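You operate a simulated robot arm through the tools that you are given. There is no shell and no other tool.

You run a simulated robot arm. Do the job below in one go: nothing can be reset, and whatever is moved stays where it is left.

## Task
Set the upper pump to speed 3, the lower to 3, both blue knobs to 1.
Fine: the two blue knobs by the zone valves.

It is judged by the outcome, as a careful person would: the job done as asked, and still so three seconds after it is handed in. It fails if anything else is knocked over, pushed out of place, dropped, spilled or broken.

## Robot
A 7-joint arm with a two-finger parallel gripper, fixed in place. Base frame: the origin is at the foot of the arm, x ahead of it, y to its left, z up. Units: mm, rad, N and s.
Its first joint turns from -2.897 to 2.897 rad. Payload 4.4 kg.
Tool frame: the origin (TCP) lies between the finger pads and is the grasp point; the fingertips stand 23 mm ahead of it; z points along the fingers, y is the line along which they close. Largest opening 94 mm; finger width 38, thickness 10; the body of the gripper, 54 by 96 mm, starts 39 mm behind the TCP.
Orientation is that of the tool frame in the base frame, as a unit quaternion [w, x, y, z]. With the fingers straight down and closing along the base's y, the tool's x points along the base's -x, its y along +y and its z along -z.

## Interface
- The arm moves only by the tool send_rows. Its argument "moves" is a list of rows, each a list of 7 numbers: the gripper command, from -1 (fully open) to 1 (shut), values between in proportion, then the shift along the tool's x, y, z in units of 50 mm (1.0 is 50 mm), then the turn, a rotation vector about the tool's x, y, z in units of 6 degrees (1.0 is 6 degrees). In form: [[hand, tx, ty, tz, wx, wy, wz], ...]. A call has 1 to 20 rows; each row shifts and turns the commanded pose from where the row before left it, along the tool's axes as they then stand. A call with a number of a shift or a turn outside -1 to 1 is refused whole. Each row takes 0.2 s and may step no farther than 50 mm and 0.15 rad from the row before; otherwise, or with a gripper value out of range, the whole call is refused. Where a pose cannot be reached the arm comes as near as it can. A force on the tool above 40 N (or 10 N above the force at the start of the call, whichever is more), or a blocked arm, ends the call early, and 0.2 s more pass. Each finger travels about 72 mm/s and halts on what it meets, pressing with about 28 N; the grip force reading is that of the motor and also rises with nothing between the fingers. The clock runs only during rows and for 0.2 s after the last one: add rows that do not move to give the fingers time. The reply holds the time, the measured pose of the TCP, the force on the tool along the base axes, the opening and the grip force, in the units named above and with some noise, with the torque about the TCP (base axes, N m) and any sound that the robot's microphone picked up.
- Cameras (640 x 400 px; columns grow to the right, rows downward): "scene" is fixed at [401.5, -498.7, 1537.7]; the picture's right is [0.60, -0.80, 0.00], its down [-0.43, -0.32, -0.84] and it looks along [0.67, 0.51, -0.54] (base axes); focal length 272 px, centre (320, 200). "wrist" rides on the gripper at [86, 16, -75] in the tool frame; the picture's right is [-0.18, 0.98, 0.00], its down [-0.58, -0.11, -0.81] and it looks along [-0.79, -0.15, 0.59] (tool axes); focal length 243 px, centre (320, 200). There is no depth. A picture from a camera that has moved, and an enlarged one, comes with that camera's place and axes in the base frame and with its lens.
- capture(camera): a new picture of that camera. The clock stands still meanwhile.
- close_up(camera, box): a new picture of the part [left, top, right, bottom] of that camera's present view, enlarged. The clock stands still meanwhile.
- close_job(): hands the job in; it is judged then, once.

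Nothing tells you positions but the pictures and the camera data. Unless the task says otherwise, let go and move clear before handing in.

The tools are called after "Request:" by a JSON object that holds its "api" and its "payload". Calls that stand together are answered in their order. send_rows: Moves the arm, as the interface text tells. Its arguments: {"type":"object","properties":{"moves":{"type":"array","items":{"type":"array","items":{"type":"number"}}}},"required":["moves"]} The other tools are called the same way: capture (camera) takes a picture; close_up (camera, box) takes an enlarged picture of a part of a camera's view; close_job () hands the job in.

At the start:

```text
t: 0.0
position: [682.1, -87.5, 1362.7]
tcp_rot: [0.0, 0.0, 1.0, 0.0]
wrist_force: [0.8, -0.5, 0.5]
torque: [-0.01, 0.0, 0.04]
width: 94.1
gripper_force: 0.1
```

scene: 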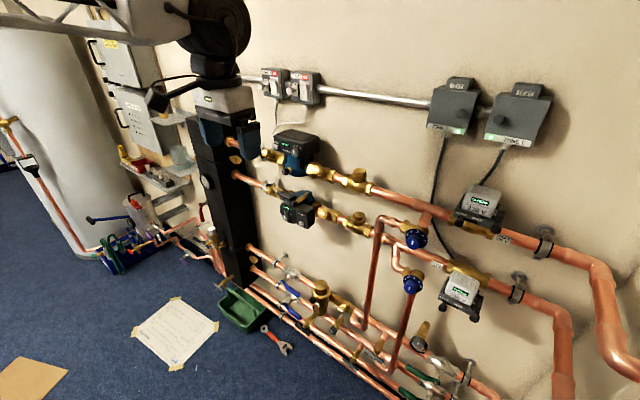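
wrist: 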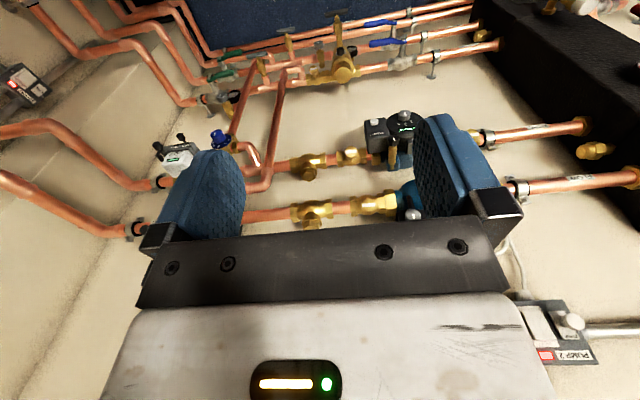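

I see a wall with pipework, two pumps (upper and lower), two blue knobs near the zone valves, and controls above. I'll take close-ups first to find the details.

Request:
{"api": "close_up", "payload": {"camera": "scene", "box": [240, 110, 340, 240]}}

Request:
{"api": "close_up", "payload": {"camera": "scene", "box": [370, 170, 520, 330]}}

Request:
{"api": "close_up", "payload": {"camera": "scene", "box": [120, 280, 320, 380]}}

Request:
{"api": "close_up", "payload": {"camera": "scene", "box": [400, 60, 580, 170]}}

Request:
{"api": "close_up", "payload": {"camera": "scene", "box": [240, 50, 400, 150]}}

Request:
{"api": "close_up", "payload": {"camera": "wrist", "box": [150, 80, 470, 240]}}

```text
3.08 times, centred on (290, 175) of scene
camera zoom: at [401.5, -498.7, 1537.7], right [0.6, -0.8, 0.0], down [-0.43, -0.32, -0.84], along [0.67, 0.51, -0.54], focal length 838 px, centre (412, 277)
```

zoom: 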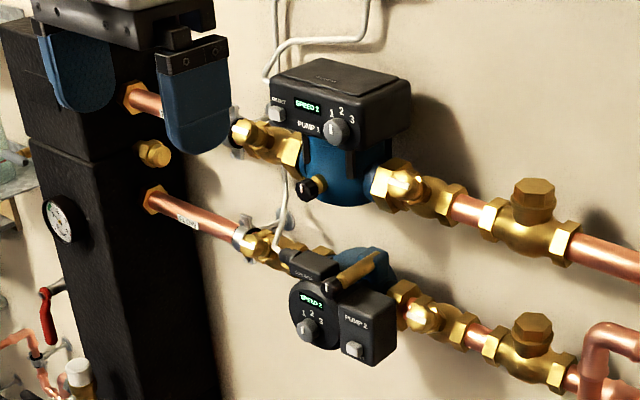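

```text
2.50 times, centred on (445, 250) of scene
camera zoom: at [401.5, -498.7, 1537.7], right [0.6, -0.8, 0.0], down [-0.43, -0.32, -0.84], along [0.67, 0.51, -0.54], focal length 681 px, centre (8, 75)
```

zoom: 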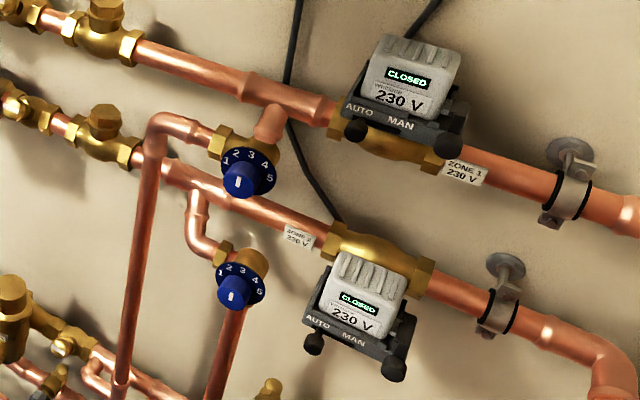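

```text
3.20 times, centred on (220, 330) of scene
camera zoom: at [401.5, -498.7, 1537.7], right [0.6, -0.8, 0.0], down [-0.43, -0.32, -0.84], along [0.67, 0.51, -0.54], focal length 871 px, centre (640, -216)
```

zoom: 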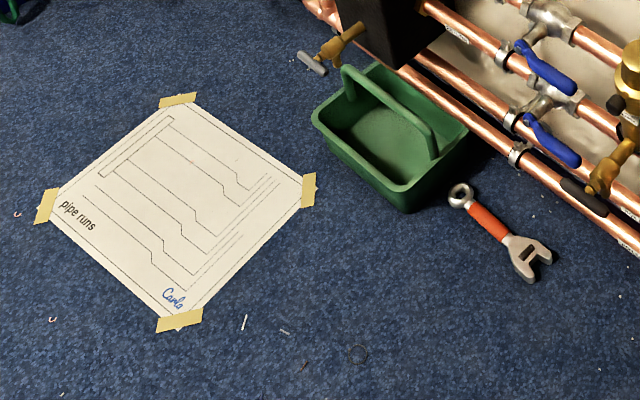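

```text
3.56 times, centred on (490, 115) of scene
camera zoom: at [401.5, -498.7, 1537.7], right [0.6, -0.8, 0.0], down [-0.43, -0.32, -0.84], along [0.67, 0.51, -0.54], focal length 968 px, centre (-284, 502)
```

zoom: 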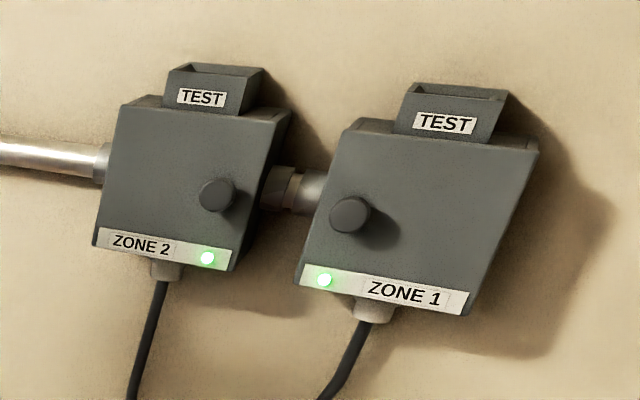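

```text
4.00 times, centred on (320, 100) of scene
camera zoom: at [401.5, -498.7, 1537.7], right [0.6, -0.8, 0.0], down [-0.43, -0.32, -0.84], along [0.67, 0.51, -0.54], focal length 1089 px, centre (320, 600)
```

zoom: 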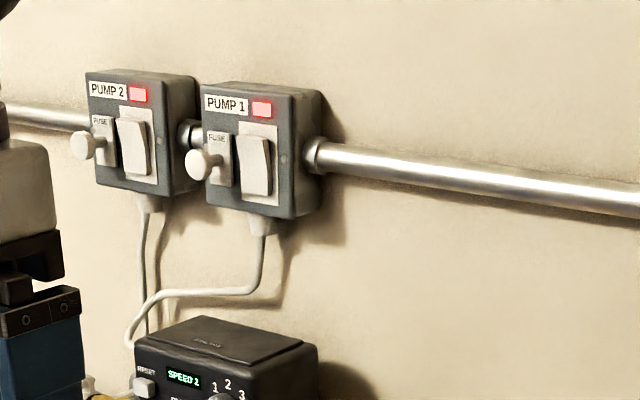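

```text
2.00 times, centred on (310, 160) of wrist
camera zoom: at [595.3, -71.8, 1437.2], right [0.18, 0.98, 0.0], down [0.58, -0.11, 0.81], along [0.79, -0.15, -0.59], focal length 485 px, centre (340, 280)
```

zoom: 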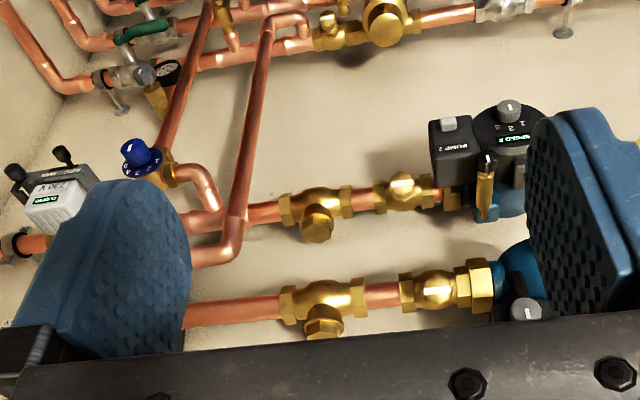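

The pump knobs appear near (962,17,1219) and (929,48,987), the blue knobs near (933,-375,1097) and (933,-394,949). I'll zoom in tighter on each dial to read its pointer.

Request:
{"api": "close_up", "payload": {"camera": "scene", "box": [270, 125, 326, 160]}}

Request:
{"api": "close_up", "payload": {"camera": "scene", "box": [270, 182, 326, 217]}}

Request:
{"api": "close_up", "payload": {"camera": "scene", "box": [392, 220, 440, 250]}}

Request:
{"api": "close_up", "payload": {"camera": "scene", "box": [390, 265, 438, 295]}}

Request:
{"api": "close_up", "payload": {"camera": "wrist", "box": [350, 100, 440, 160]}}

Request:
{"api": "close_up", "payload": {"camera": "scene", "box": [0, 0, 320, 200]}}

```text
11.43 times, centred on (298, 142) of scene
camera zoom: at [401.5, -498.7, 1537.7], right [0.6, -0.8, 0.0], down [-0.43, -0.32, -0.84], along [0.67, 0.51, -0.54], focal length 3111 px, centre (571, 857)
```

zoom: 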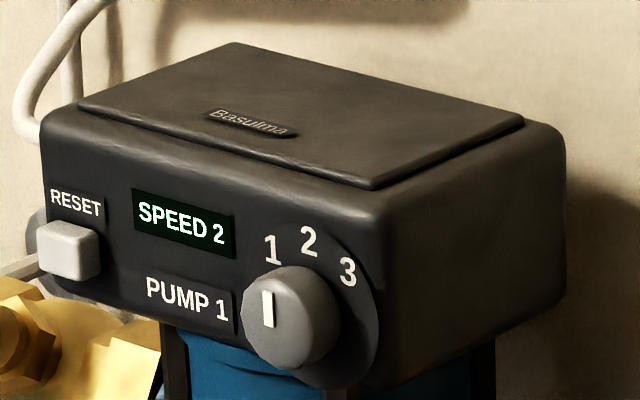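

```text
11.43 times, centred on (298, 200) of scene
camera zoom: at [401.5, -498.7, 1537.7], right [0.6, -0.8, 0.0], down [-0.43, -0.32, -0.84], along [0.67, 0.51, -0.54], focal length 3111 px, centre (571, 206)
```

zoom: 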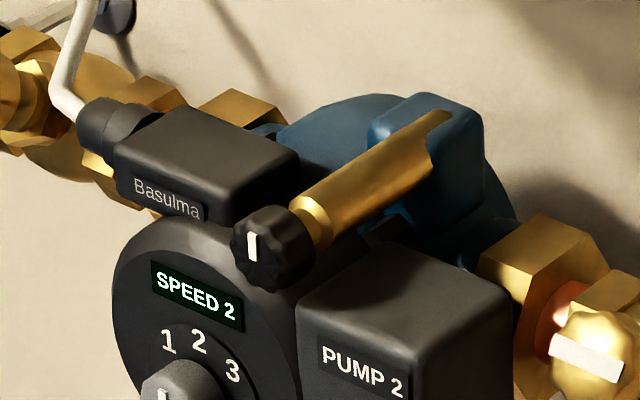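

```text
13.33 times, centred on (416, 235) of scene
camera zoom: at [401.5, -498.7, 1537.7], right [0.6, -0.8, 0.0], down [-0.43, -0.32, -0.84], along [0.67, 0.51, -0.54], focal length 3630 px, centre (-960, -267)
```

zoom: 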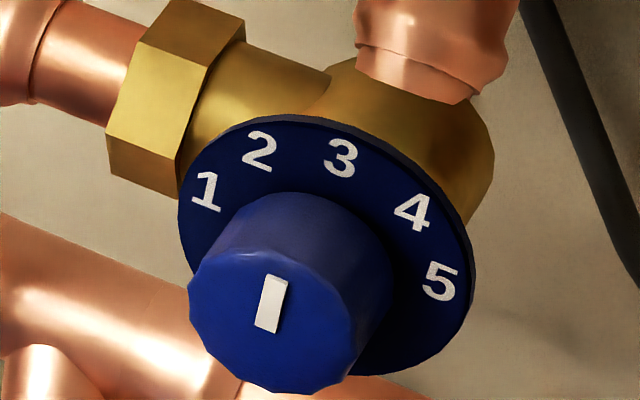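

```text
13.33 times, centred on (414, 280) of scene
camera zoom: at [401.5, -498.7, 1537.7], right [0.6, -0.8, 0.0], down [-0.43, -0.32, -0.84], along [0.67, 0.51, -0.54], focal length 3630 px, centre (-933, -867)
```

zoom: 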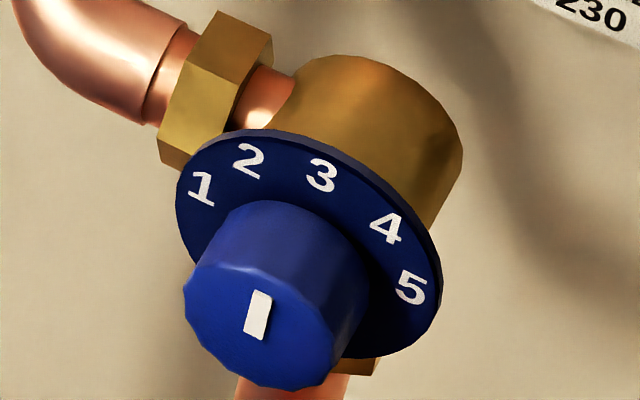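

```text
6.67 times, centred on (395, 130) of wrist
camera zoom: at [595.3, -71.8, 1437.2], right [0.18, 0.98, 0.0], down [0.58, -0.11, 0.81], along [0.79, -0.15, -0.59], focal length 1618 px, centre (-180, 667)
```

zoom: 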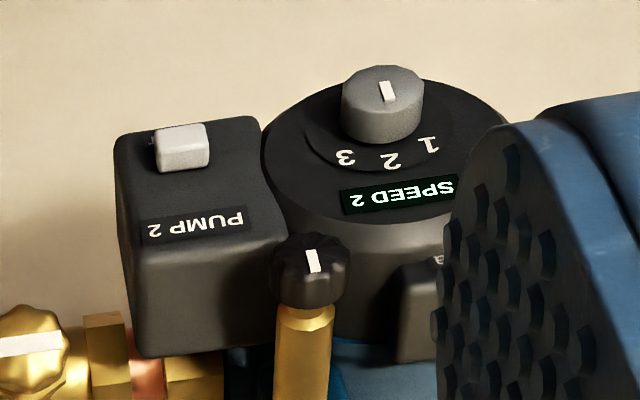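

```text
2.00 times, centred on (160, 100) of scene
camera zoom: at [401.5, -498.7, 1537.7], right [0.6, -0.8, 0.0], down [-0.43, -0.32, -0.84], along [0.67, 0.51, -0.54], focal length 544 px, centre (640, 400)
```

zoom: 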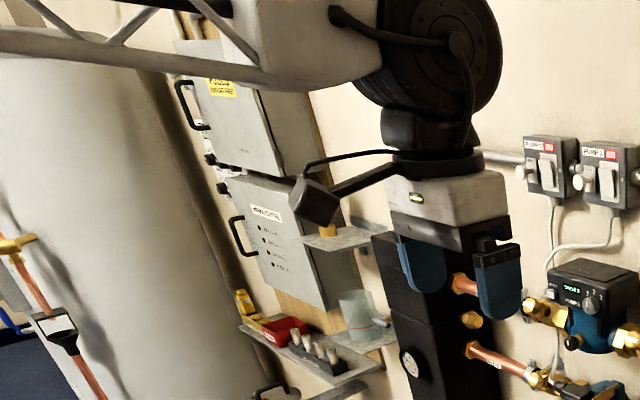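

Every knob faces the robot (axis along x). The pump pointers stand at 2 and the blue ones at 3. I'll tilt the tool from pointing down towards pointing at the wall, in stages and well clear of the pipework.

Request:
{"api": "send_rows", "payload": {"moves": [[-1, 0, 0, 0, 0, -1, 0], [-1, 0, 0, 0, 0, -1, 0], [-1, 0, 0, 0, 0, -1, 0], [-1, 0, 0, 0, 0, -1, 0], [-1, 0, 0, 0, 0, -1, 0], [-1, 0, 0, 0, 0, -1, 0], [-1, 0, 0, 0, 0, -1, 0]]}}

Request:
{"api": "capture", "payload": {"camera": "scene"}}

```text
t: 1.6
position: [681.9, -87.5, 1363.4]
tcp_rot: [0.359, 0.001, 0.933, -0.001]
wrist_force: [0.5, 0.1, 0.0]
torque: [0.01, -0.01, 0.0]
width: 94.1
gripper_force: 0.0
```

```text
taken
```

scene: 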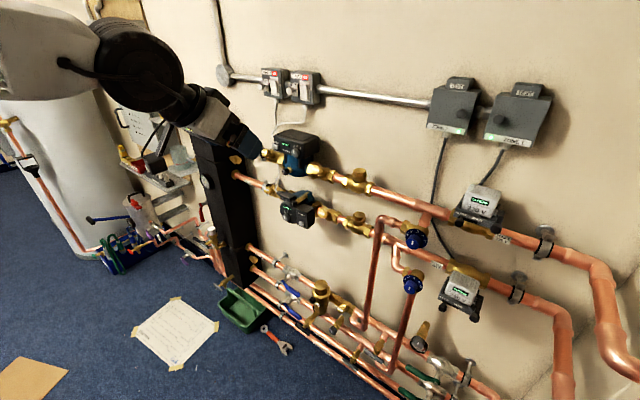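

The tilt is going as expected and nothing is near the hand. I'll tilt the remaining 48° so the tool points straight at the wall.

Request:
{"api": "send_rows", "payload": {"moves": [[-1, 0, 0, 0, 0, -1, 0], [-1, 0, 0, 0, 0, -1, 0], [-1, 0, 0, 0, 0, -1, 0], [-1, 0, 0, 0, 0, -1, 0], [-1, 0, 0, 0, 0, -1, 0], [-1, 0, 0, 0, 0, -1, 0], [-1, 0, 0, 0, 0, -1, 0], [-1, 0, 0, 0, 0, -1, 0], [-1, 0, 0, 0, 0, 0, 0]]}}

Request:
{"api": "capture", "payload": {"camera": "scene"}}

Request:
{"api": "capture", "payload": {"camera": "wrist"}}

```text
t: 3.6
position: [680.6, -88.4, 1367.2]
tcp_rot: [0.709, 0.0, 0.705, -0.001]
wrist_force: [-3.1, 0.9, 5.7]
torque: [-0.01, 0.35, -0.06]
width: 93.8
gripper_force: 0.0
```

```text
taken
```

scene: 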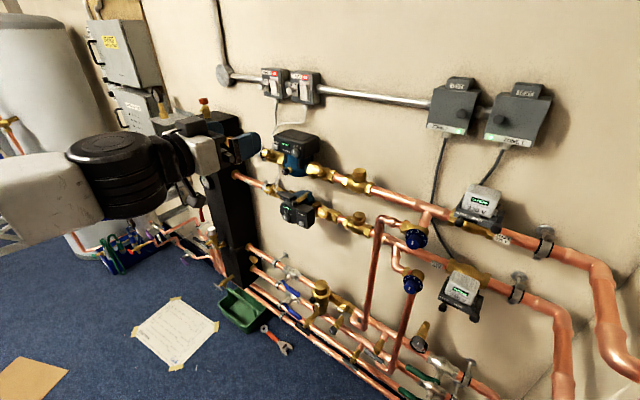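

```text
taken
camera wrist: at [607.1, -71.9, 1279.5], right [0.0, 0.98, 0.18], down [-0.81, -0.11, 0.58], along [0.59, -0.15, 0.8], focal length 243 px, centre (320, 200)
```

wrist: 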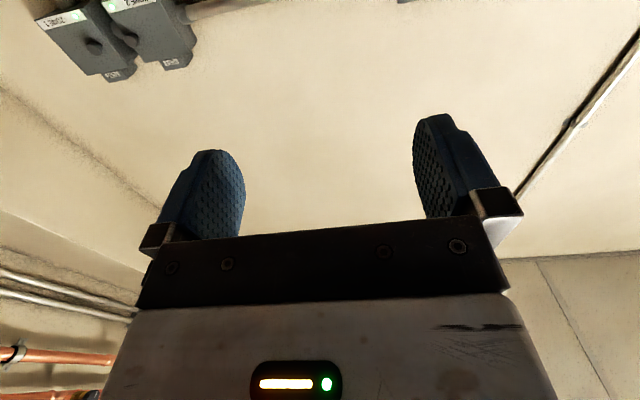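

The tool now points at the wall and sits clear of everything. I'll move it in front of the upper pump's knob, stopping well short, to look at it.

Request:
{"api": "send_rows", "payload": {"moves": [[-0.2, 0.6, 0.42, 0.48, 0, 0, 0], [-0.2, 0.6, 0.42, 0.48, 0, 0, 0], [-0.2, 0.6, 0.42, 0.48, 0, 0, 0], [-0.2, 0.6, 0.42, 0.48, 0, 0, 0], [-0.2, 0.6, 0.42, 0.48, 0, 0, 0], [-0.2, 0, 0, 0, 0, 0, 0], [-0.2, 0, 0, 0, 0, 0, 0]]}}

Request:
{"api": "capture", "payload": {"camera": "wrist"}}

Request:
{"api": "capture", "payload": {"camera": "scene"}}

```text
t: 5.2
position: [799.9, -24.3, 1216.5]
tcp_rot: [0.704, -0.011, 0.71, 0.011]
wrist_force: [-0.1, -0.3, 0.2]
torque: [0.02, -0.01, -0.01]
width: 56.5
gripper_force: 0.1
out of reach, approached as far as the arm can: row 4, 5
```

```text
taken
camera wrist: at [723.7, -10.7, 1130.5], right [-0.03, 0.98, 0.18], down [-0.8, -0.13, 0.59], along [0.6, -0.13, 0.79], focal length 243 px, centre (320, 200)
```

wrist: 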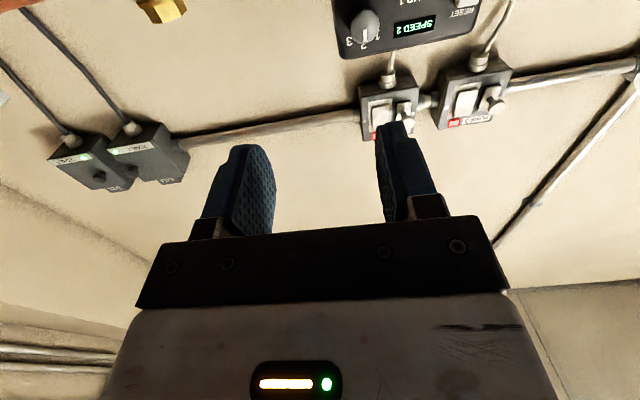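

```text
taken
```

scene: 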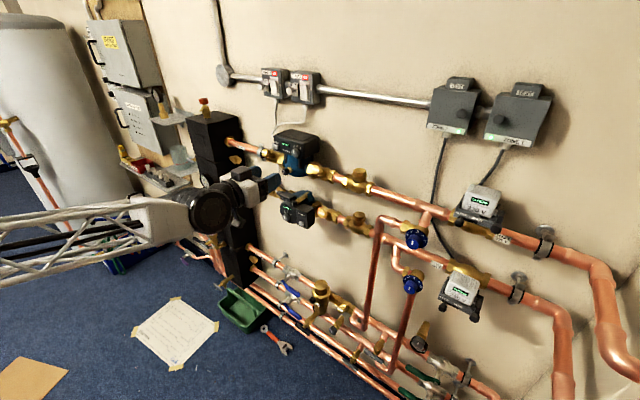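

The arm stopped short at y≈-24, and the reply says rows 4 and 5 were out of reach, so it is near a joint limit here. I'll roll the tool a little each way to see which side frees it.

Request:
{"api": "send_rows", "payload": {"moves": [[-0.2, 0, 0, 0, 0, 0, -1], [-0.2, 0, 0, 0, 0, 0, -1], [-0.2, 0, 0, 0, 0, 0, -1], [-0.2, 0, 0, 0, 0, 0, -1], [-0.2, 0, 0, 0, 0, 0, -1], [-0.2, 0, 0, 0, 0, 0, 0], [-0.2, 0, 0, 0, 0, 0, 0]]}}

Request:
{"api": "capture", "payload": {"camera": "scene"}}

```text
t: 6.8
position: [793.7, -69.1, 1236.0]
tcp_rot: [0.687, -0.169, 0.692, -0.145]
wrist_force: [-0.4, -0.8, -0.3]
torque: [0.01, -0.01, -0.02]
width: 56.4
gripper_force: 0.1
out of reach, approached as far as the arm can: row 1, 2, 3, 4, 5
```

```text
taken
```

scene: 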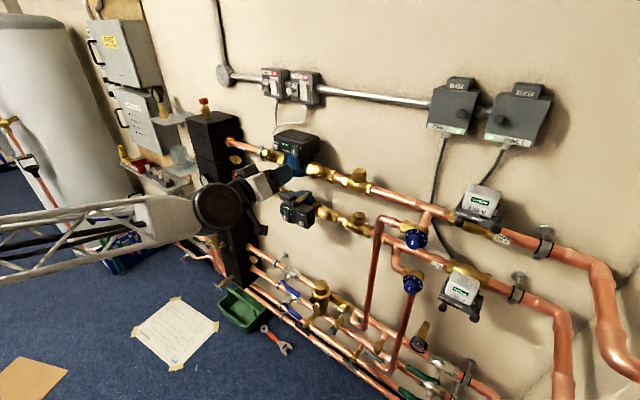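

Rolling negative makes it worse, so the freedom lies on the positive side. I'll roll forward 90° to about +60° net and check that the pose is reached.

Request:
{"api": "send_rows", "payload": {"moves": [[-0.2, 0, 0, 0, 0, 0, 1], [-0.2, 0, 0, 0, 0, 0, 1], [-0.2, 0, 0, 0, 0, 0, 1], [-0.2, 0, 0, 0, 0, 0, 1], [-0.2, 0, 0, 0, 0, 0, 1], [-0.2, 0, 0, 0, 0, 0, 1], [-0.2, 0, 0, 0, 0, 0, 1], [-0.2, 0, 0, 0, 0, 0, 1], [-0.2, 0, 0, 0, 0, 0, 1], [-0.2, 0, 0, 0, 0, 0, 1], [-0.2, 0, 0, 0, 0, 0, 1], [-0.2, 0, 0, 0, 0, 0, 1], [-0.2, 0, 0, 0, 0, 0, 1], [-0.2, 0, 0, 0, 0, 0, 1], [-0.2, 0, 0, 0, 0, 0, 1], [-0.2, 0, 0, 0, 0, 0, 0], [-0.2, 0, 0, 0, 0, 0, 0]]}}

Request:
{"api": "capture", "payload": {"camera": "scene"}}

Request:
{"api": "capture", "payload": {"camera": "wrist"}}

```text
t: 10.4
position: [794.4, -70.5, 1235.6]
tcp_rot: [0.595, 0.371, 0.603, 0.38]
wrist_force: [-0.5, -0.8, -0.5]
torque: [0.02, 0.01, -0.01]
width: 56.1
gripper_force: 0.1
```

```text
taken
```

scene: 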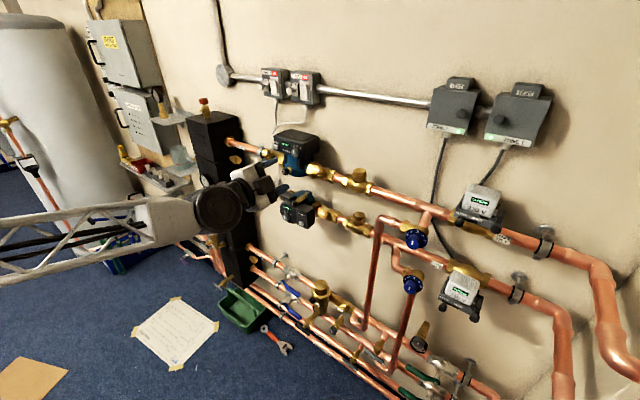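

```text
taken
camera wrist: at [719.7, 13.9, 1212.2], right [0.0, 0.26, 0.96], down [-0.8, -0.58, 0.16], along [0.6, -0.77, 0.21], focal length 243 px, centre (320, 200)
```

wrist: 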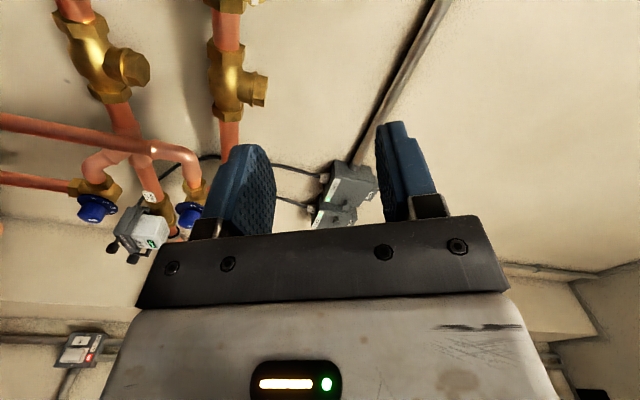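

The pose is now reached, at roll ≈64°. I'll bring the roll to 90° (fingers above and below) and move across to stand in front of the upper pump's knob.

Request:
{"api": "send_rows", "payload": {"moves": [[-0.2, 0, 0, 0, 0, 0, 1], [-0.2, 0, 0, 0, 0, 0, 1], [-0.2, 0, 0, 0, 0, 0, 1], [-0.2, 0, 0, 0, 0, 0, 1], [-0.2, 0, 0, 0, 0, 0, 0.33], [-0.2, 0.45, -0.08, 0, 0, 0, 0], [-0.2, 0.45, -0.08, 0, 0, 0, 0], [-0.2, 0.45, -0.08, 0, 0, 0, 0], [-0.2, 0.4, -0.08, 0, 0, 0, 0], [-0.2, 0, 0, 0, 0, 0, 0], [-0.2, 0, 0, 0, 0, 0, 0]]}}

Request:
{"api": "capture", "payload": {"camera": "wrist"}}

Request:
{"api": "capture", "payload": {"camera": "scene"}}

```text
t: 12.8
position: [792.6, -12.3, 1230.0]
tcp_rot: [0.489, 0.492, 0.512, 0.507]
wrist_force: [0.2, 0.0, 0.1]
torque: [0.0, 0.0, 0.02]
width: 56.4
gripper_force: 0.1
out of reach, approached as far as the arm can: row 8, 9
```

```text
taken
camera wrist: at [715.4, 70.0, 1245.5], right [0.02, -0.18, 0.98], down [-0.78, -0.61, -0.1], along [0.62, -0.77, -0.15], focal length 243 px, centre (320, 200)
```

wrist: 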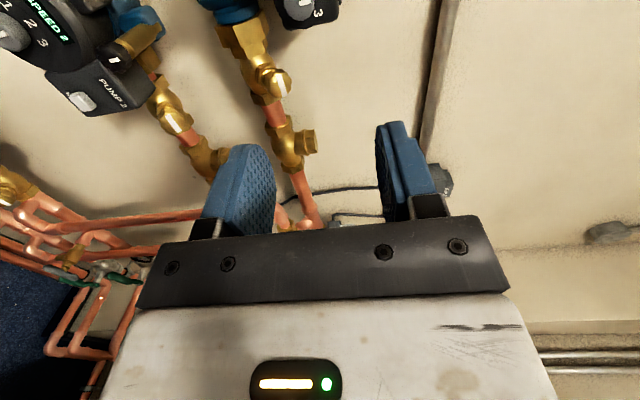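

```text
taken
```

scene: 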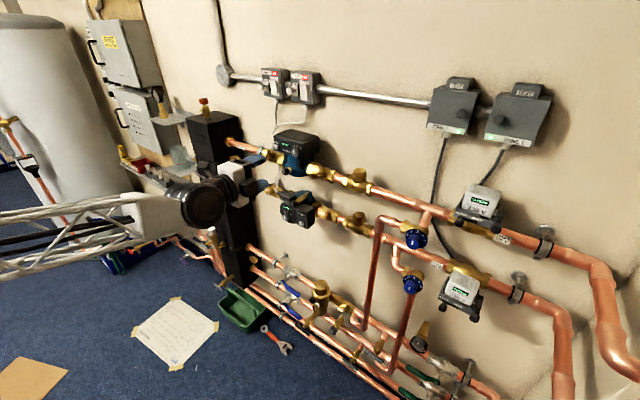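

The limit looks like a wrist joint that was flipped the long way round by the tilt-up. That only blocks positions straight ahead, so I'll do the blue knobs first, off to the right, where this wrist branch has room.

Request:
{"api": "send_rows", "payload": {"moves": [[-0.3, -0.8, -0.3, 0, 0, 0, 0], [-0.3, -0.8, -0.3, 0, 0, 0, 0], [-0.3, -0.8, -0.3, 0, 0, 0, 0], [-0.3, -0.8, -0.3, 0, 0, 0, 0], [-0.3, -0.8, -0.3, 0, 0, 0, 0], [-0.3, -0.8, -0.3, 0, 0, 0, 0], [-0.3, -0.8, -0.3, 0, -0.08, -0.37, 0], [-0.3, 0, 0, 0, 0, 0, 0], [-0.3, 0, 0, 0, 0, 0, 0]]}}

Request:
{"api": "capture", "payload": {"camera": "wrist"}}

Request:
{"api": "capture", "payload": {"camera": "scene"}}

```text
t: 14.8
position: [794.5, -292.2, 1122.7]
tcp_rot: [0.507, 0.504, 0.492, 0.496]
wrist_force: [-0.6, -0.2, -0.4]
torque: [0.02, -0.01, 0.0]
width: 61.1
gripper_force: 0.1
```

```text
taken
camera wrist: at [723.0, -204.7, 1137.9], right [-0.01, -0.18, 0.98], down [-0.82, -0.56, -0.11], along [0.57, -0.81, -0.15], focal length 243 px, centre (320, 200)
```

wrist: 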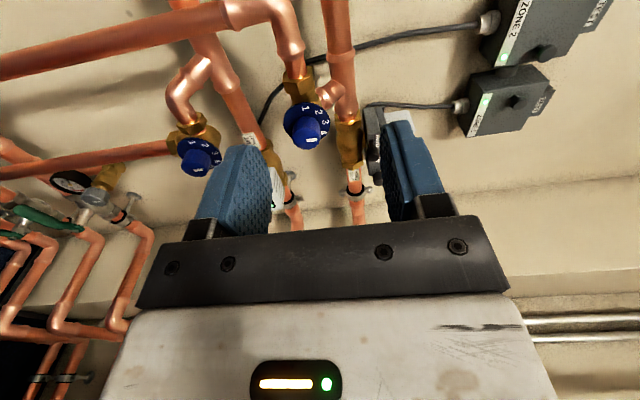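

```text
taken
```

scene: 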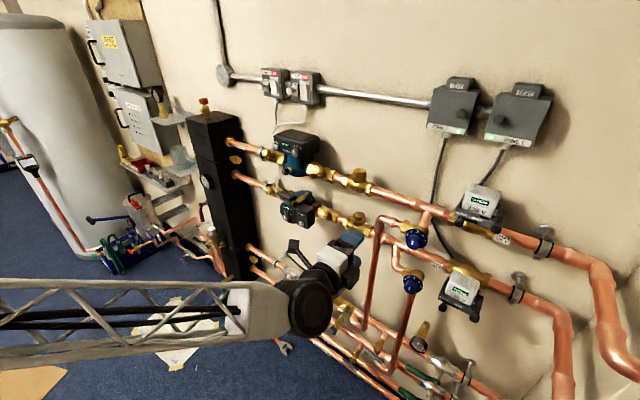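

The hand is now at (794,-292,1123) and the pose is fully reached. Both blue knobs show in the wrist view, so I'll zoom on them to locate them accurately.

Request:
{"api": "close_up", "payload": {"camera": "wrist", "box": [270, 60, 382, 130]}}

Request:
{"api": "close_up", "payload": {"camera": "wrist", "box": [260, 80, 356, 150]}}

Request:
{"api": "close_up", "payload": {"camera": "wrist", "box": [150, 110, 246, 180]}}

Request:
{"api": "close_up", "payload": {"camera": "scene", "box": [380, 210, 460, 310]}}

```text
5.71 times, centred on (326, 95) of wrist
camera zoom: at [723.0, -204.7, 1137.9], right [-0.01, -0.18, 0.98], down [-0.82, -0.56, -0.11], along [0.57, -0.81, -0.15], focal length 1386 px, centre (286, 800)
```

zoom: 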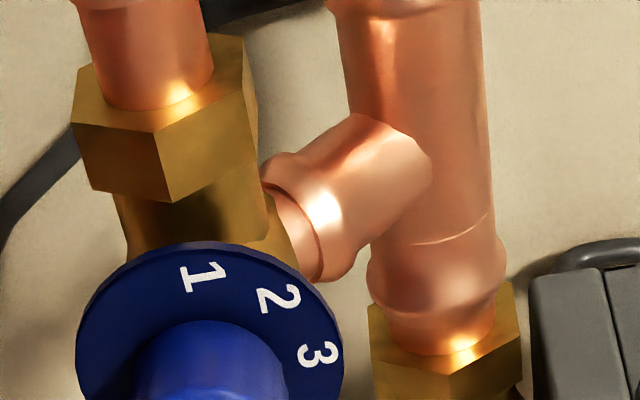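

```text
5.71 times, centred on (308, 115) of wrist
camera zoom: at [723.0, -204.7, 1137.9], right [-0.01, -0.18, 0.98], down [-0.82, -0.56, -0.11], along [0.57, -0.81, -0.15], focal length 1386 px, centre (389, 686)
```

zoom: 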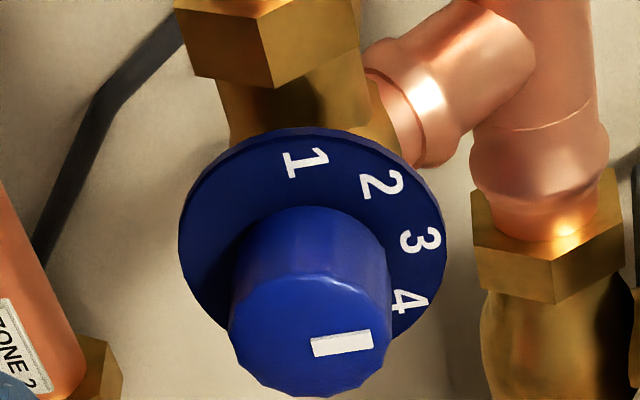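

```text
5.71 times, centred on (198, 145) of wrist
camera zoom: at [723.0, -204.7, 1137.9], right [-0.01, -0.18, 0.98], down [-0.82, -0.56, -0.11], along [0.57, -0.81, -0.15], focal length 1386 px, centre (1017, 514)
```

zoom: 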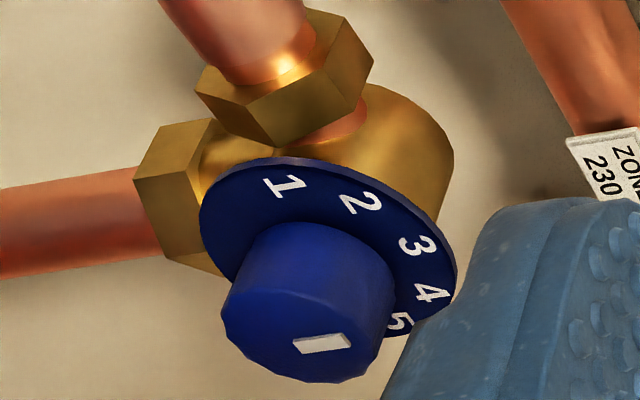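

```text
4.00 times, centred on (420, 260) of scene
camera zoom: at [401.5, -498.7, 1537.7], right [0.6, -0.8, 0.0], down [-0.43, -0.32, -0.84], along [0.67, 0.51, -0.54], focal length 1089 px, centre (-80, -40)
```

zoom: 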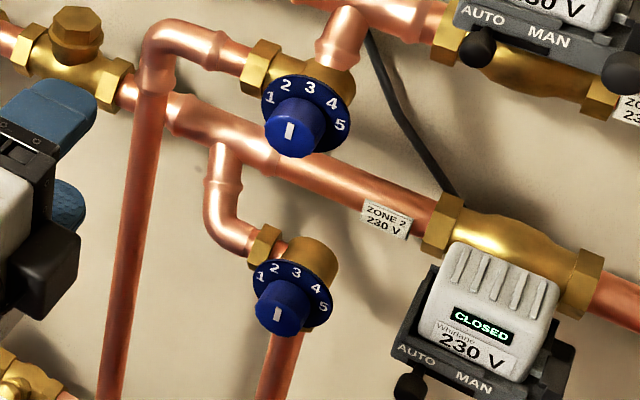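

Triangulating gives the upper blue knob's face at about (926.5,-377,1093.5), ≈30 mm across and 22 mm deep. The digits look ≈38–40° apart. I'll line up with it at a stand-off and roll a bit further, so the turn has room.

Request:
{"api": "send_rows", "payload": {"moves": [[-0.3, -0.55, -0.19, 0, 0.08, 0.22, 0], [-0.3, -0.55, -0.19, 0, 0, 0, 0], [-0.3, -0.6, -0.2, 0, 0, 0, 0], [-0.3, 0, 0, 0.5, 0, 0, 0], [-0.3, 0, 0, 0.6, 0, 0, 0], [-0.3, 0, 0, 0, 0, 0, 1], [-0.3, 0, 0, 0, 0, 0, 1], [-0.3, 0, 0, 0, 0, 0, 1], [-0.3, 0, 0, 0, 0, 0, 0.5], [-0.3, 0, 0, 0, 0, 0, 0], [-0.3, 0, 0, 0, 0, 0, 0]]}}

Request:
{"api": "capture", "payload": {"camera": "wrist"}}

Request:
{"api": "close_up", "payload": {"camera": "scene", "box": [340, 170, 500, 290]}}

```text
t: 17.2
position: [851.2, -378.9, 1094.9]
tcp_rot: [0.399, 0.584, 0.4, 0.582]
wrist_force: [0.0, 0.3, -0.2]
torque: [0.01, 0.0, 0.0]
width: 61.2
gripper_force: 0.0
```

```text
taken
camera wrist: at [776.8, -304.6, 1140.3], right [0.0, -0.52, 0.85], down [-0.81, -0.5, -0.31], along [0.59, -0.69, -0.43], focal length 243 px, centre (320, 200)
```

wrist: 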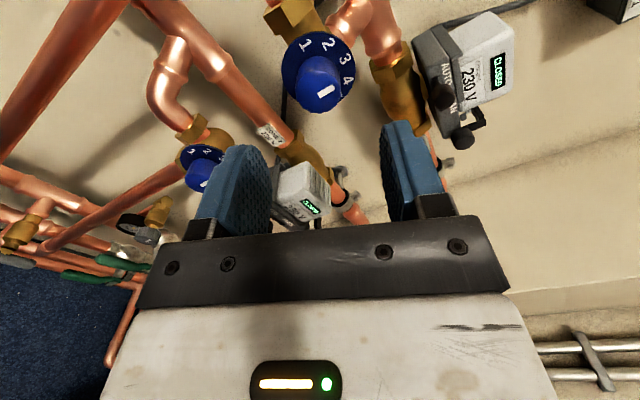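

```text
3.33 times, centred on (420, 230) of scene
camera zoom: at [401.5, -498.7, 1537.7], right [0.6, -0.8, 0.0], down [-0.43, -0.32, -0.84], along [0.67, 0.51, -0.54], focal length 908 px, centre (-13, 100)
```

zoom: 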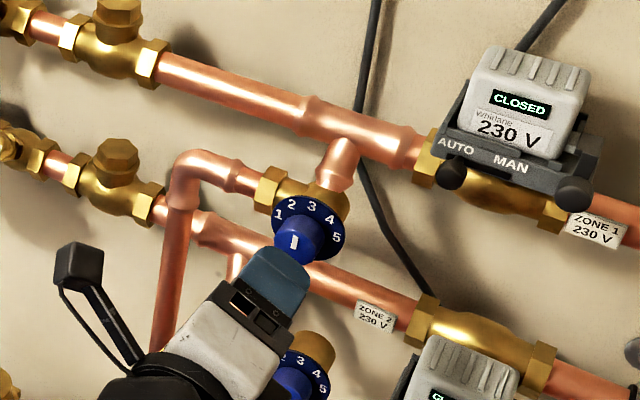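

The tool is lined up about 75 mm short of the upper blue knob. I'll zoom the wrist camera to measure the remaining offset and the scale angles.

Request:
{"api": "close_up", "payload": {"camera": "wrist", "box": [272, 25, 368, 120]}}

Request:
{"api": "close_up", "payload": {"camera": "wrist", "box": [240, 20, 400, 120]}}

```text
4.21 times, centred on (320, 72) of wrist
camera zoom: at [776.8, -304.6, 1140.3], right [0.0, -0.52, 0.85], down [-0.81, -0.5, -0.31], along [0.59, -0.69, -0.43], focal length 1022 px, centre (320, 737)
```

zoom: 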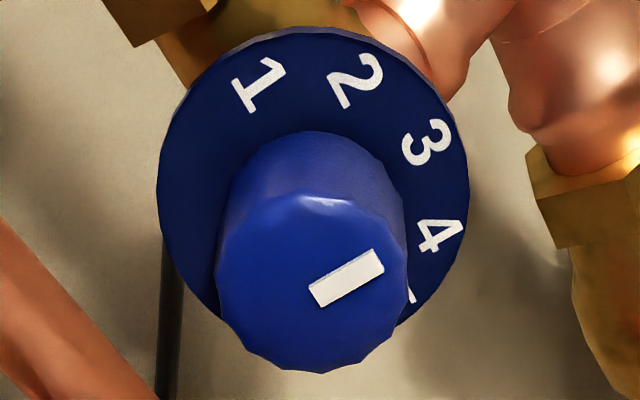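

```text
4.00 times, centred on (320, 70) of wrist
camera zoom: at [776.8, -304.6, 1140.3], right [0.0, -0.52, 0.85], down [-0.81, -0.5, -0.31], along [0.59, -0.69, -0.43], focal length 970 px, centre (320, 720)
```

zoom: 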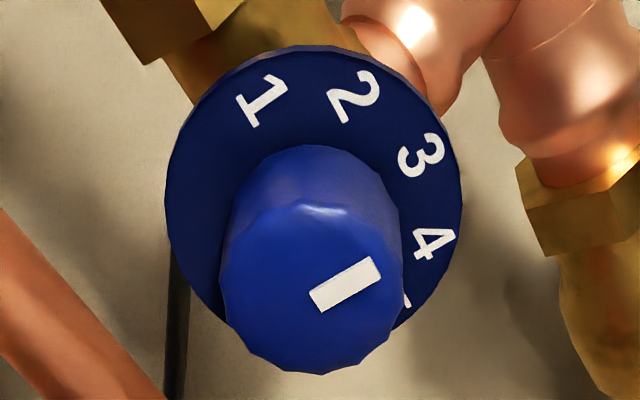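

The knob is within about 1 mm of the tool axis, and the digits come out at 40° steps, so position 1 is 80° counter-clockwise from here. I'll advance with open fingers straddling the knob, stopping a few mm before the dial disc.

Request:
{"api": "send_rows", "payload": {"moves": [[-0.3, 0, -0.024, 0.46, 0, 0, 0], [-0.3, 0, 0, 0.46, 0, 0, 0], [-0.3, 0, 0, 0.44, 0, 0, 0], [-0.3, 0, 0, 0, 0, 0, 0], [-0.3, 0, 0, 0, 0, 0, 0]]}}

Request:
{"api": "capture", "payload": {"camera": "wrist"}}

Request:
{"api": "close_up", "payload": {"camera": "scene", "box": [370, 200, 450, 260]}}

```text
t: 18.4
position: [919.4, -376.5, 1094.2]
tcp_rot: [0.4, 0.584, 0.401, 0.582]
wrist_force: [1.0, -0.1, 0.2]
torque: [-0.02, 0.0, 0.0]
width: 60.9
gripper_force: 0.1
```

```text
taken
camera wrist: at [844.7, -304.5, 1138.9], right [0.0, -0.52, 0.85], down [-0.81, -0.5, -0.31], along [0.59, -0.69, -0.42], focal length 243 px, centre (320, 200)
```

wrist: 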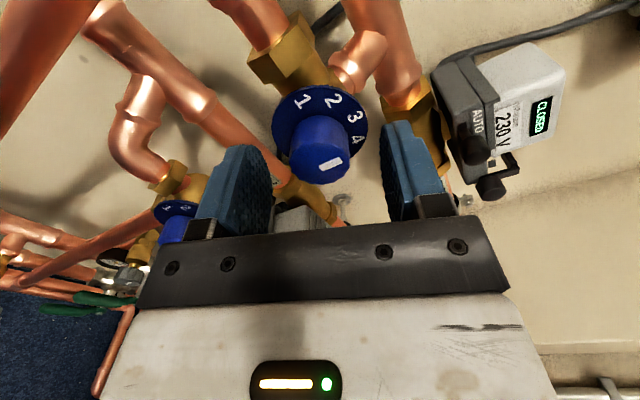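

```text
6.67 times, centred on (410, 230) of scene
camera zoom: at [401.5, -498.7, 1537.7], right [0.6, -0.8, 0.0], down [-0.43, -0.32, -0.84], along [0.67, 0.51, -0.54], focal length 1815 px, centre (-280, 0)
```

zoom: 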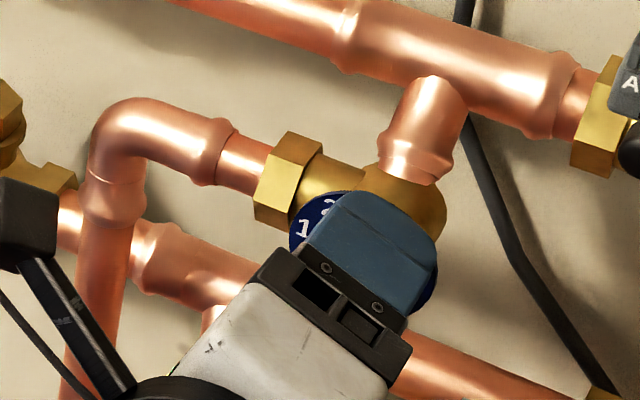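

The fingers straddle the knob with no contact. I'll take an accurate close-up to check centring and depth before closing.

Request:
{"api": "close_up", "payload": {"camera": "wrist", "box": [240, 80, 400, 200]}}

```text
3.33 times, centred on (320, 140) of wrist
camera zoom: at [844.7, -304.5, 1138.9], right [0.0, -0.52, 0.85], down [-0.81, -0.5, -0.31], along [0.59, -0.69, -0.42], focal length 809 px, centre (320, 400)
```

zoom: 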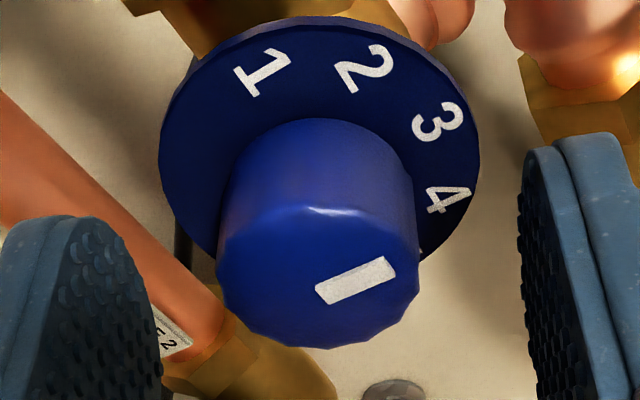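

The knob sits within about 1–2 mm of centre. I'll make a small correction, advance 3 mm more and close the fingers on the knob.

Request:
{"api": "send_rows", "payload": {"moves": [[-0.3, -0.03, -0.012, 0.06, 0, 0, 0], [-0.3, 0, 0, 0, 0, 0, 0], [0.1, 0, 0, 0, 0, 0, 0], [0.5, 0, 0, 0, 0, 0, 0], [0.5, 0, 0, 0, 0, 0, 0], [0.5, 0, 0, 0, 0, 0, 0]]}}

Request:
{"api": "close_up", "payload": {"camera": "wrist", "box": [240, 80, 400, 200]}}

```text
t: 19.8
position: [922.8, -379.8, 1092.2]
tcp_rot: [0.4, 0.584, 0.401, 0.582]
wrist_force: [3.0, 3.0, -5.0]
torque: [0.01, -0.33, 0.0]
width: 31.5
gripper_force: 45.1
```

```text
3.33 times, centred on (320, 140) of wrist
camera zoom: at [848.1, -305.8, 1137.8], right [0.0, -0.52, 0.85], down [-0.81, -0.5, -0.31], along [0.59, -0.69, -0.43], focal length 809 px, centre (320, 400)
```

zoom: 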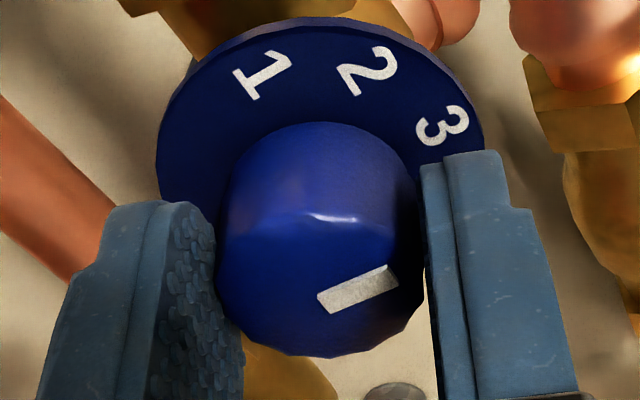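

The knob is gripped (31.5 mm wide) with only a small side load. I'll turn 24° counter-clockwise first and check that the knob follows.

Request:
{"api": "send_rows", "payload": {"moves": [[0.5, 0, -0.015, 0, 0, 0, -1], [0.5, 0, 0, 0, 0, 0, -1], [0.5, 0, 0, 0, 0, 0, -1], [0.5, 0, 0, 0, 0, 0, -1], [0.5, 0, 0, 0, 0, 0, 0]]}}

Request:
{"api": "close_up", "payload": {"camera": "wrist", "box": [240, 80, 400, 200]}}

```text
t: 21.0
position: [921.5, -380.2, 1091.5]
tcp_rot: [0.512, 0.487, 0.513, 0.487]
wrist_force: [30.9, -19.1, 6.9]
torque: [-0.03, -0.46, -0.36]
width: 31.6
gripper_force: 45.2
```

```text
3.33 times, centred on (320, 140) of wrist
camera zoom: at [847.9, -293.4, 1103.0], right [0.0, -0.13, 0.99], down [-0.81, -0.59, -0.08], along [0.59, -0.8, -0.11], focal length 809 px, centre (320, 400)
```

zoom: 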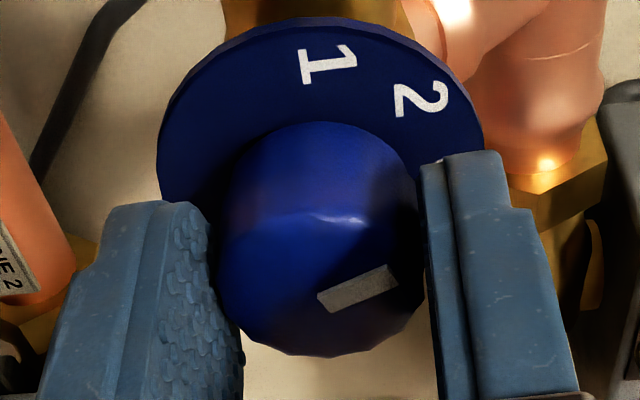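

The knob follows the fingers exactly, but the load on the arm is building (31 N along x). I'll ease the commanded position about 1 mm in the direction of the force and see whether it drops.

Request:
{"api": "send_rows", "payload": {"moves": [[0.5, -0.02, 0.005, 0.02, 0, 0, 0], [0.5, 0, 0, 0, 0, 0, 0]]}}

```text
t: 21.6
position: [922.3, -380.2, 1091.5]
tcp_rot: [0.513, 0.487, 0.514, 0.485]
wrist_force: [-35.0, 7.2, 11.8]
torque: [-0.01, -0.72, 0.14]
width: 31.6
gripper_force: 45.0
```

The sign flipped, so the arm is stiff: about 65 N/mm along x. I'll back off half of that shift and soften the grip so the pads can slip slightly along the axis.

Request:
{"api": "send_rows", "payload": {"moves": [[0.38, 0.005, 0.006, -0.01, 0, 0, 0], [0.38, 0, 0, 0, 0, 0, 0], [0.38, 0, 0, 0, 0, 0, 0]]}}

```text
t: 22.4
position: [922.9, -378.3, 1090.9]
tcp_rot: [0.512, 0.488, 0.514, 0.486]
wrist_force: [-20.6, 10.3, 9.0]
torque: [-0.01, -0.47, 0.27]
width: 31.8
gripper_force: 44.8
```

The grip force is saturated regardless of the command. I'll release by a few mm and re-grip to clear the stored load before carrying on.

Request:
{"api": "send_rows", "payload": {"moves": [[0.22, 0, 0, 0, 0, 0, 0], [0.22, 0, 0, 0, 0, 0, 0]]}}

Request:
{"api": "close_up", "payload": {"camera": "wrist", "box": [240, 80, 400, 200]}}

```text
t: 23.0
position: [921.9, -381.0, 1091.7]
tcp_rot: [0.512, 0.487, 0.514, 0.486]
wrist_force: [0.5, 0.1, 1.1]
torque: [-0.01, 0.02, 0.0]
width: 36.9
gripper_force: 0.1
```

```text
3.33 times, centred on (320, 140) of wrist
camera zoom: at [848.2, -293.9, 1102.7], right [0.0, -0.13, 0.99], down [-0.81, -0.59, -0.08], along [0.59, -0.8, -0.11], focal length 809 px, centre (320, 400)
```

zoom: 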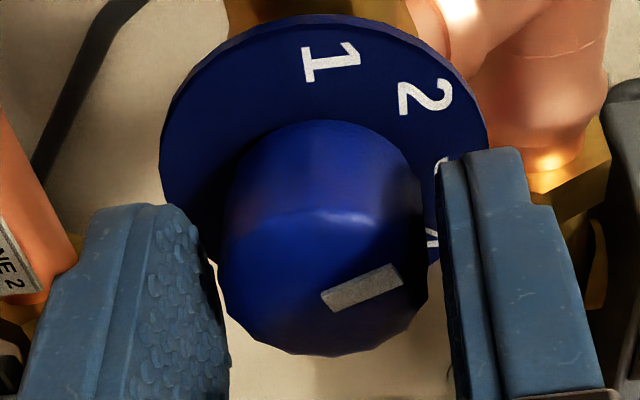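

The knob stayed where I turned it, and the load is zero now that it is released. I'll carry on in shorter 18° strokes, re-gripping between them.

Request:
{"api": "send_rows", "payload": {"moves": [[0.4, 0, 0, 0, 0, 0, 0], [0.4, 0, 0, 0, 0, 0, 0], [0.4, 0, 0, 0, 0, 0, -1], [0.4, 0, 0, 0, 0, 0, -1], [0.4, 0, 0, 0, 0, 0, -1], [0.4, 0, 0, 0, 0, 0, 0], [0.22, 0, 0, 0, 0, 0, 0], [0.22, 0, 0, 0, 0, 0, 0]]}}

Request:
{"api": "close_up", "payload": {"camera": "wrist", "box": [240, 80, 400, 200]}}

```text
t: 24.8
position: [923.3, -380.0, 1090.8]
tcp_rot: [0.582, 0.401, 0.584, 0.4]
wrist_force: [0.7, -0.4, -0.2]
torque: [-0.01, -0.01, 0.0]
width: 36.7
gripper_force: 0.0
```

```text
3.33 times, centred on (320, 140) of wrist
camera zoom: at [848.1, -294.4, 1075.0], right [0.0, 0.18, 0.98], down [-0.81, -0.58, 0.11], along [0.59, -0.79, 0.14], focal length 809 px, centre (320, 400)
```

zoom: 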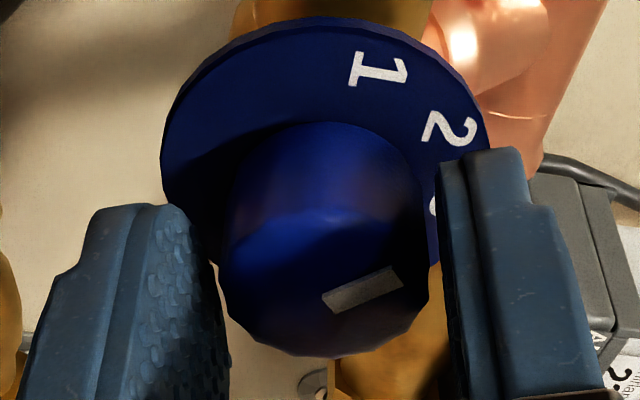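

The pointer has turned 42° so far. Two more strokes of 19° will bring it to 80°.

Request:
{"api": "send_rows", "payload": {"moves": [[0.4, 0, 0, 0, 0, 0, 0], [0.4, 0, 0, 0, 0, 0, 0], [0.4, 0, 0, 0, 0, 0, -1], [0.4, 0, 0, 0, 0, 0, -1], [0.4, 0, 0, 0, 0, 0, -1], [0.4, 0, 0, 0, 0, 0, -0.2], [0.4, 0, 0, 0, 0, 0, 0], [0.22, 0, 0, 0, 0, 0, 0], [0.22, 0, 0, 0, 0, 0, 0], [0.4, 0, 0, 0, 0, 0, 0], [0.4, 0, 0, 0, 0, 0, 0], [0.4, 0, 0, 0, 0, 0, -1], [0.4, 0, 0, 0, 0, 0, -1], [0.4, 0, 0, 0, 0, 0, -1], [0.4, 0, 0, 0, 0, 0, -0.2], [0.4, 0, 0, 0, 0, 0, 0], [0.22, 0, 0, 0, 0, 0, 0], [0.22, 0, 0, 0, 0, 0, 0]]}}

Request:
{"api": "close_up", "payload": {"camera": "wrist", "box": [240, 80, 400, 200]}}

```text
t: 28.6
position: [921.8, -380.5, 1090.8]
tcp_rot: [0.681, 0.187, 0.684, 0.186]
wrist_force: [-0.1, 0.1, -0.4]
torque: [-0.02, 0.01, 0.03]
width: 36.7
gripper_force: 0.0
```

```text
3.33 times, centred on (320, 140) of wrist
camera zoom: at [847.7, -322.5, 1024.7], right [0.0, 0.75, 0.66], down [-0.8, -0.39, 0.45], along [0.59, -0.53, 0.6], focal length 809 px, centre (320, 400)
```

zoom: 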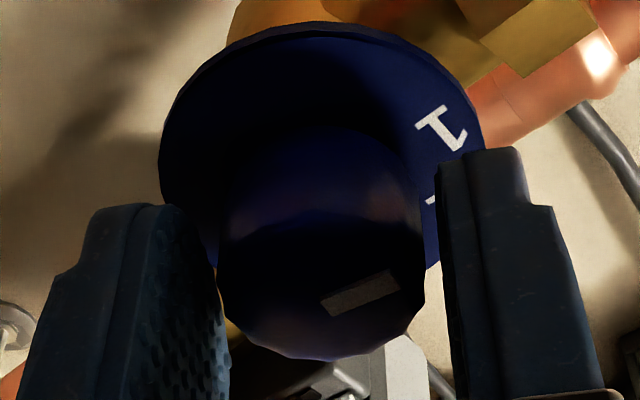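

The pointer now stands to digit 1 just as it stood to digit 3 at the start. I'll open up, back straight out and check it from the scene camera.

Request:
{"api": "send_rows", "payload": {"moves": [[-0.3, 0, 0, 0, 0, 0, 0], [-0.3, 0, 0, 0, 0, 0, 0], [-0.3, 0, 0, -0.5, 0, 0, 0], [-0.3, 0, 0, -0.8, 0, 0, 0], [-0.3, 0, 0, -0.8, 0, 0, 0], [-0.3, 0, 0, 0, 0, 0, 0]]}}

Request:
{"api": "close_up", "payload": {"camera": "scene", "box": [392, 220, 440, 250]}}

Request:
{"api": "capture", "payload": {"camera": "scene"}}

Request:
{"api": "capture", "payload": {"camera": "wrist"}}

```text
t: 30.0
position: [815.6, -382.7, 1092.8]
tcp_rot: [0.681, 0.186, 0.684, 0.186]
wrist_force: [0.6, 0.1, -0.7]
torque: [0.01, 0.03, 0.0]
width: 61.0
gripper_force: 0.1
```

```text
13.33 times, centred on (416, 235) of scene
camera zoom: at [401.5, -498.7, 1537.7], right [0.6, -0.8, 0.0], down [-0.43, -0.32, -0.84], along [0.67, 0.51, -0.54], focal length 3630 px, centre (-960, -267)
```

zoom: 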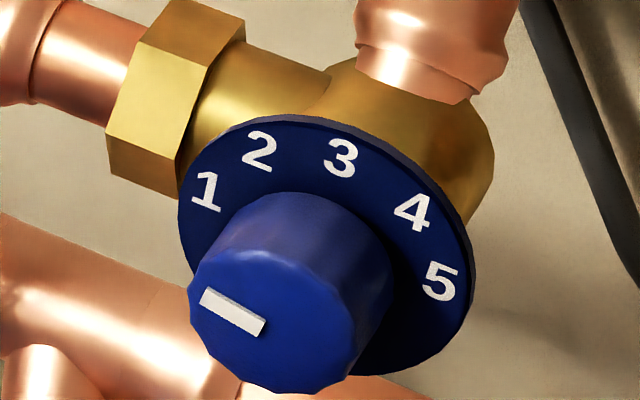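

```text
taken
```

scene: 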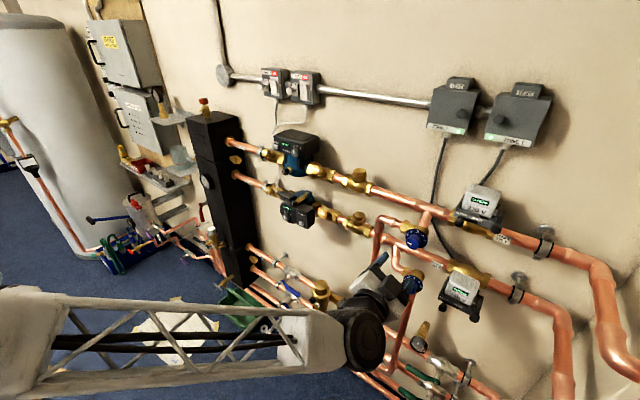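

```text
taken
camera wrist: at [741.0, -324.2, 1026.0], right [0.0, 0.75, 0.66], down [-0.8, -0.39, 0.45], along [0.59, -0.53, 0.6], focal length 243 px, centre (320, 200)
```

wrist: 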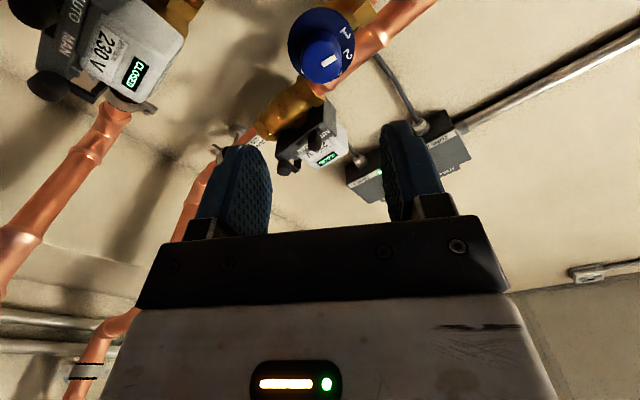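

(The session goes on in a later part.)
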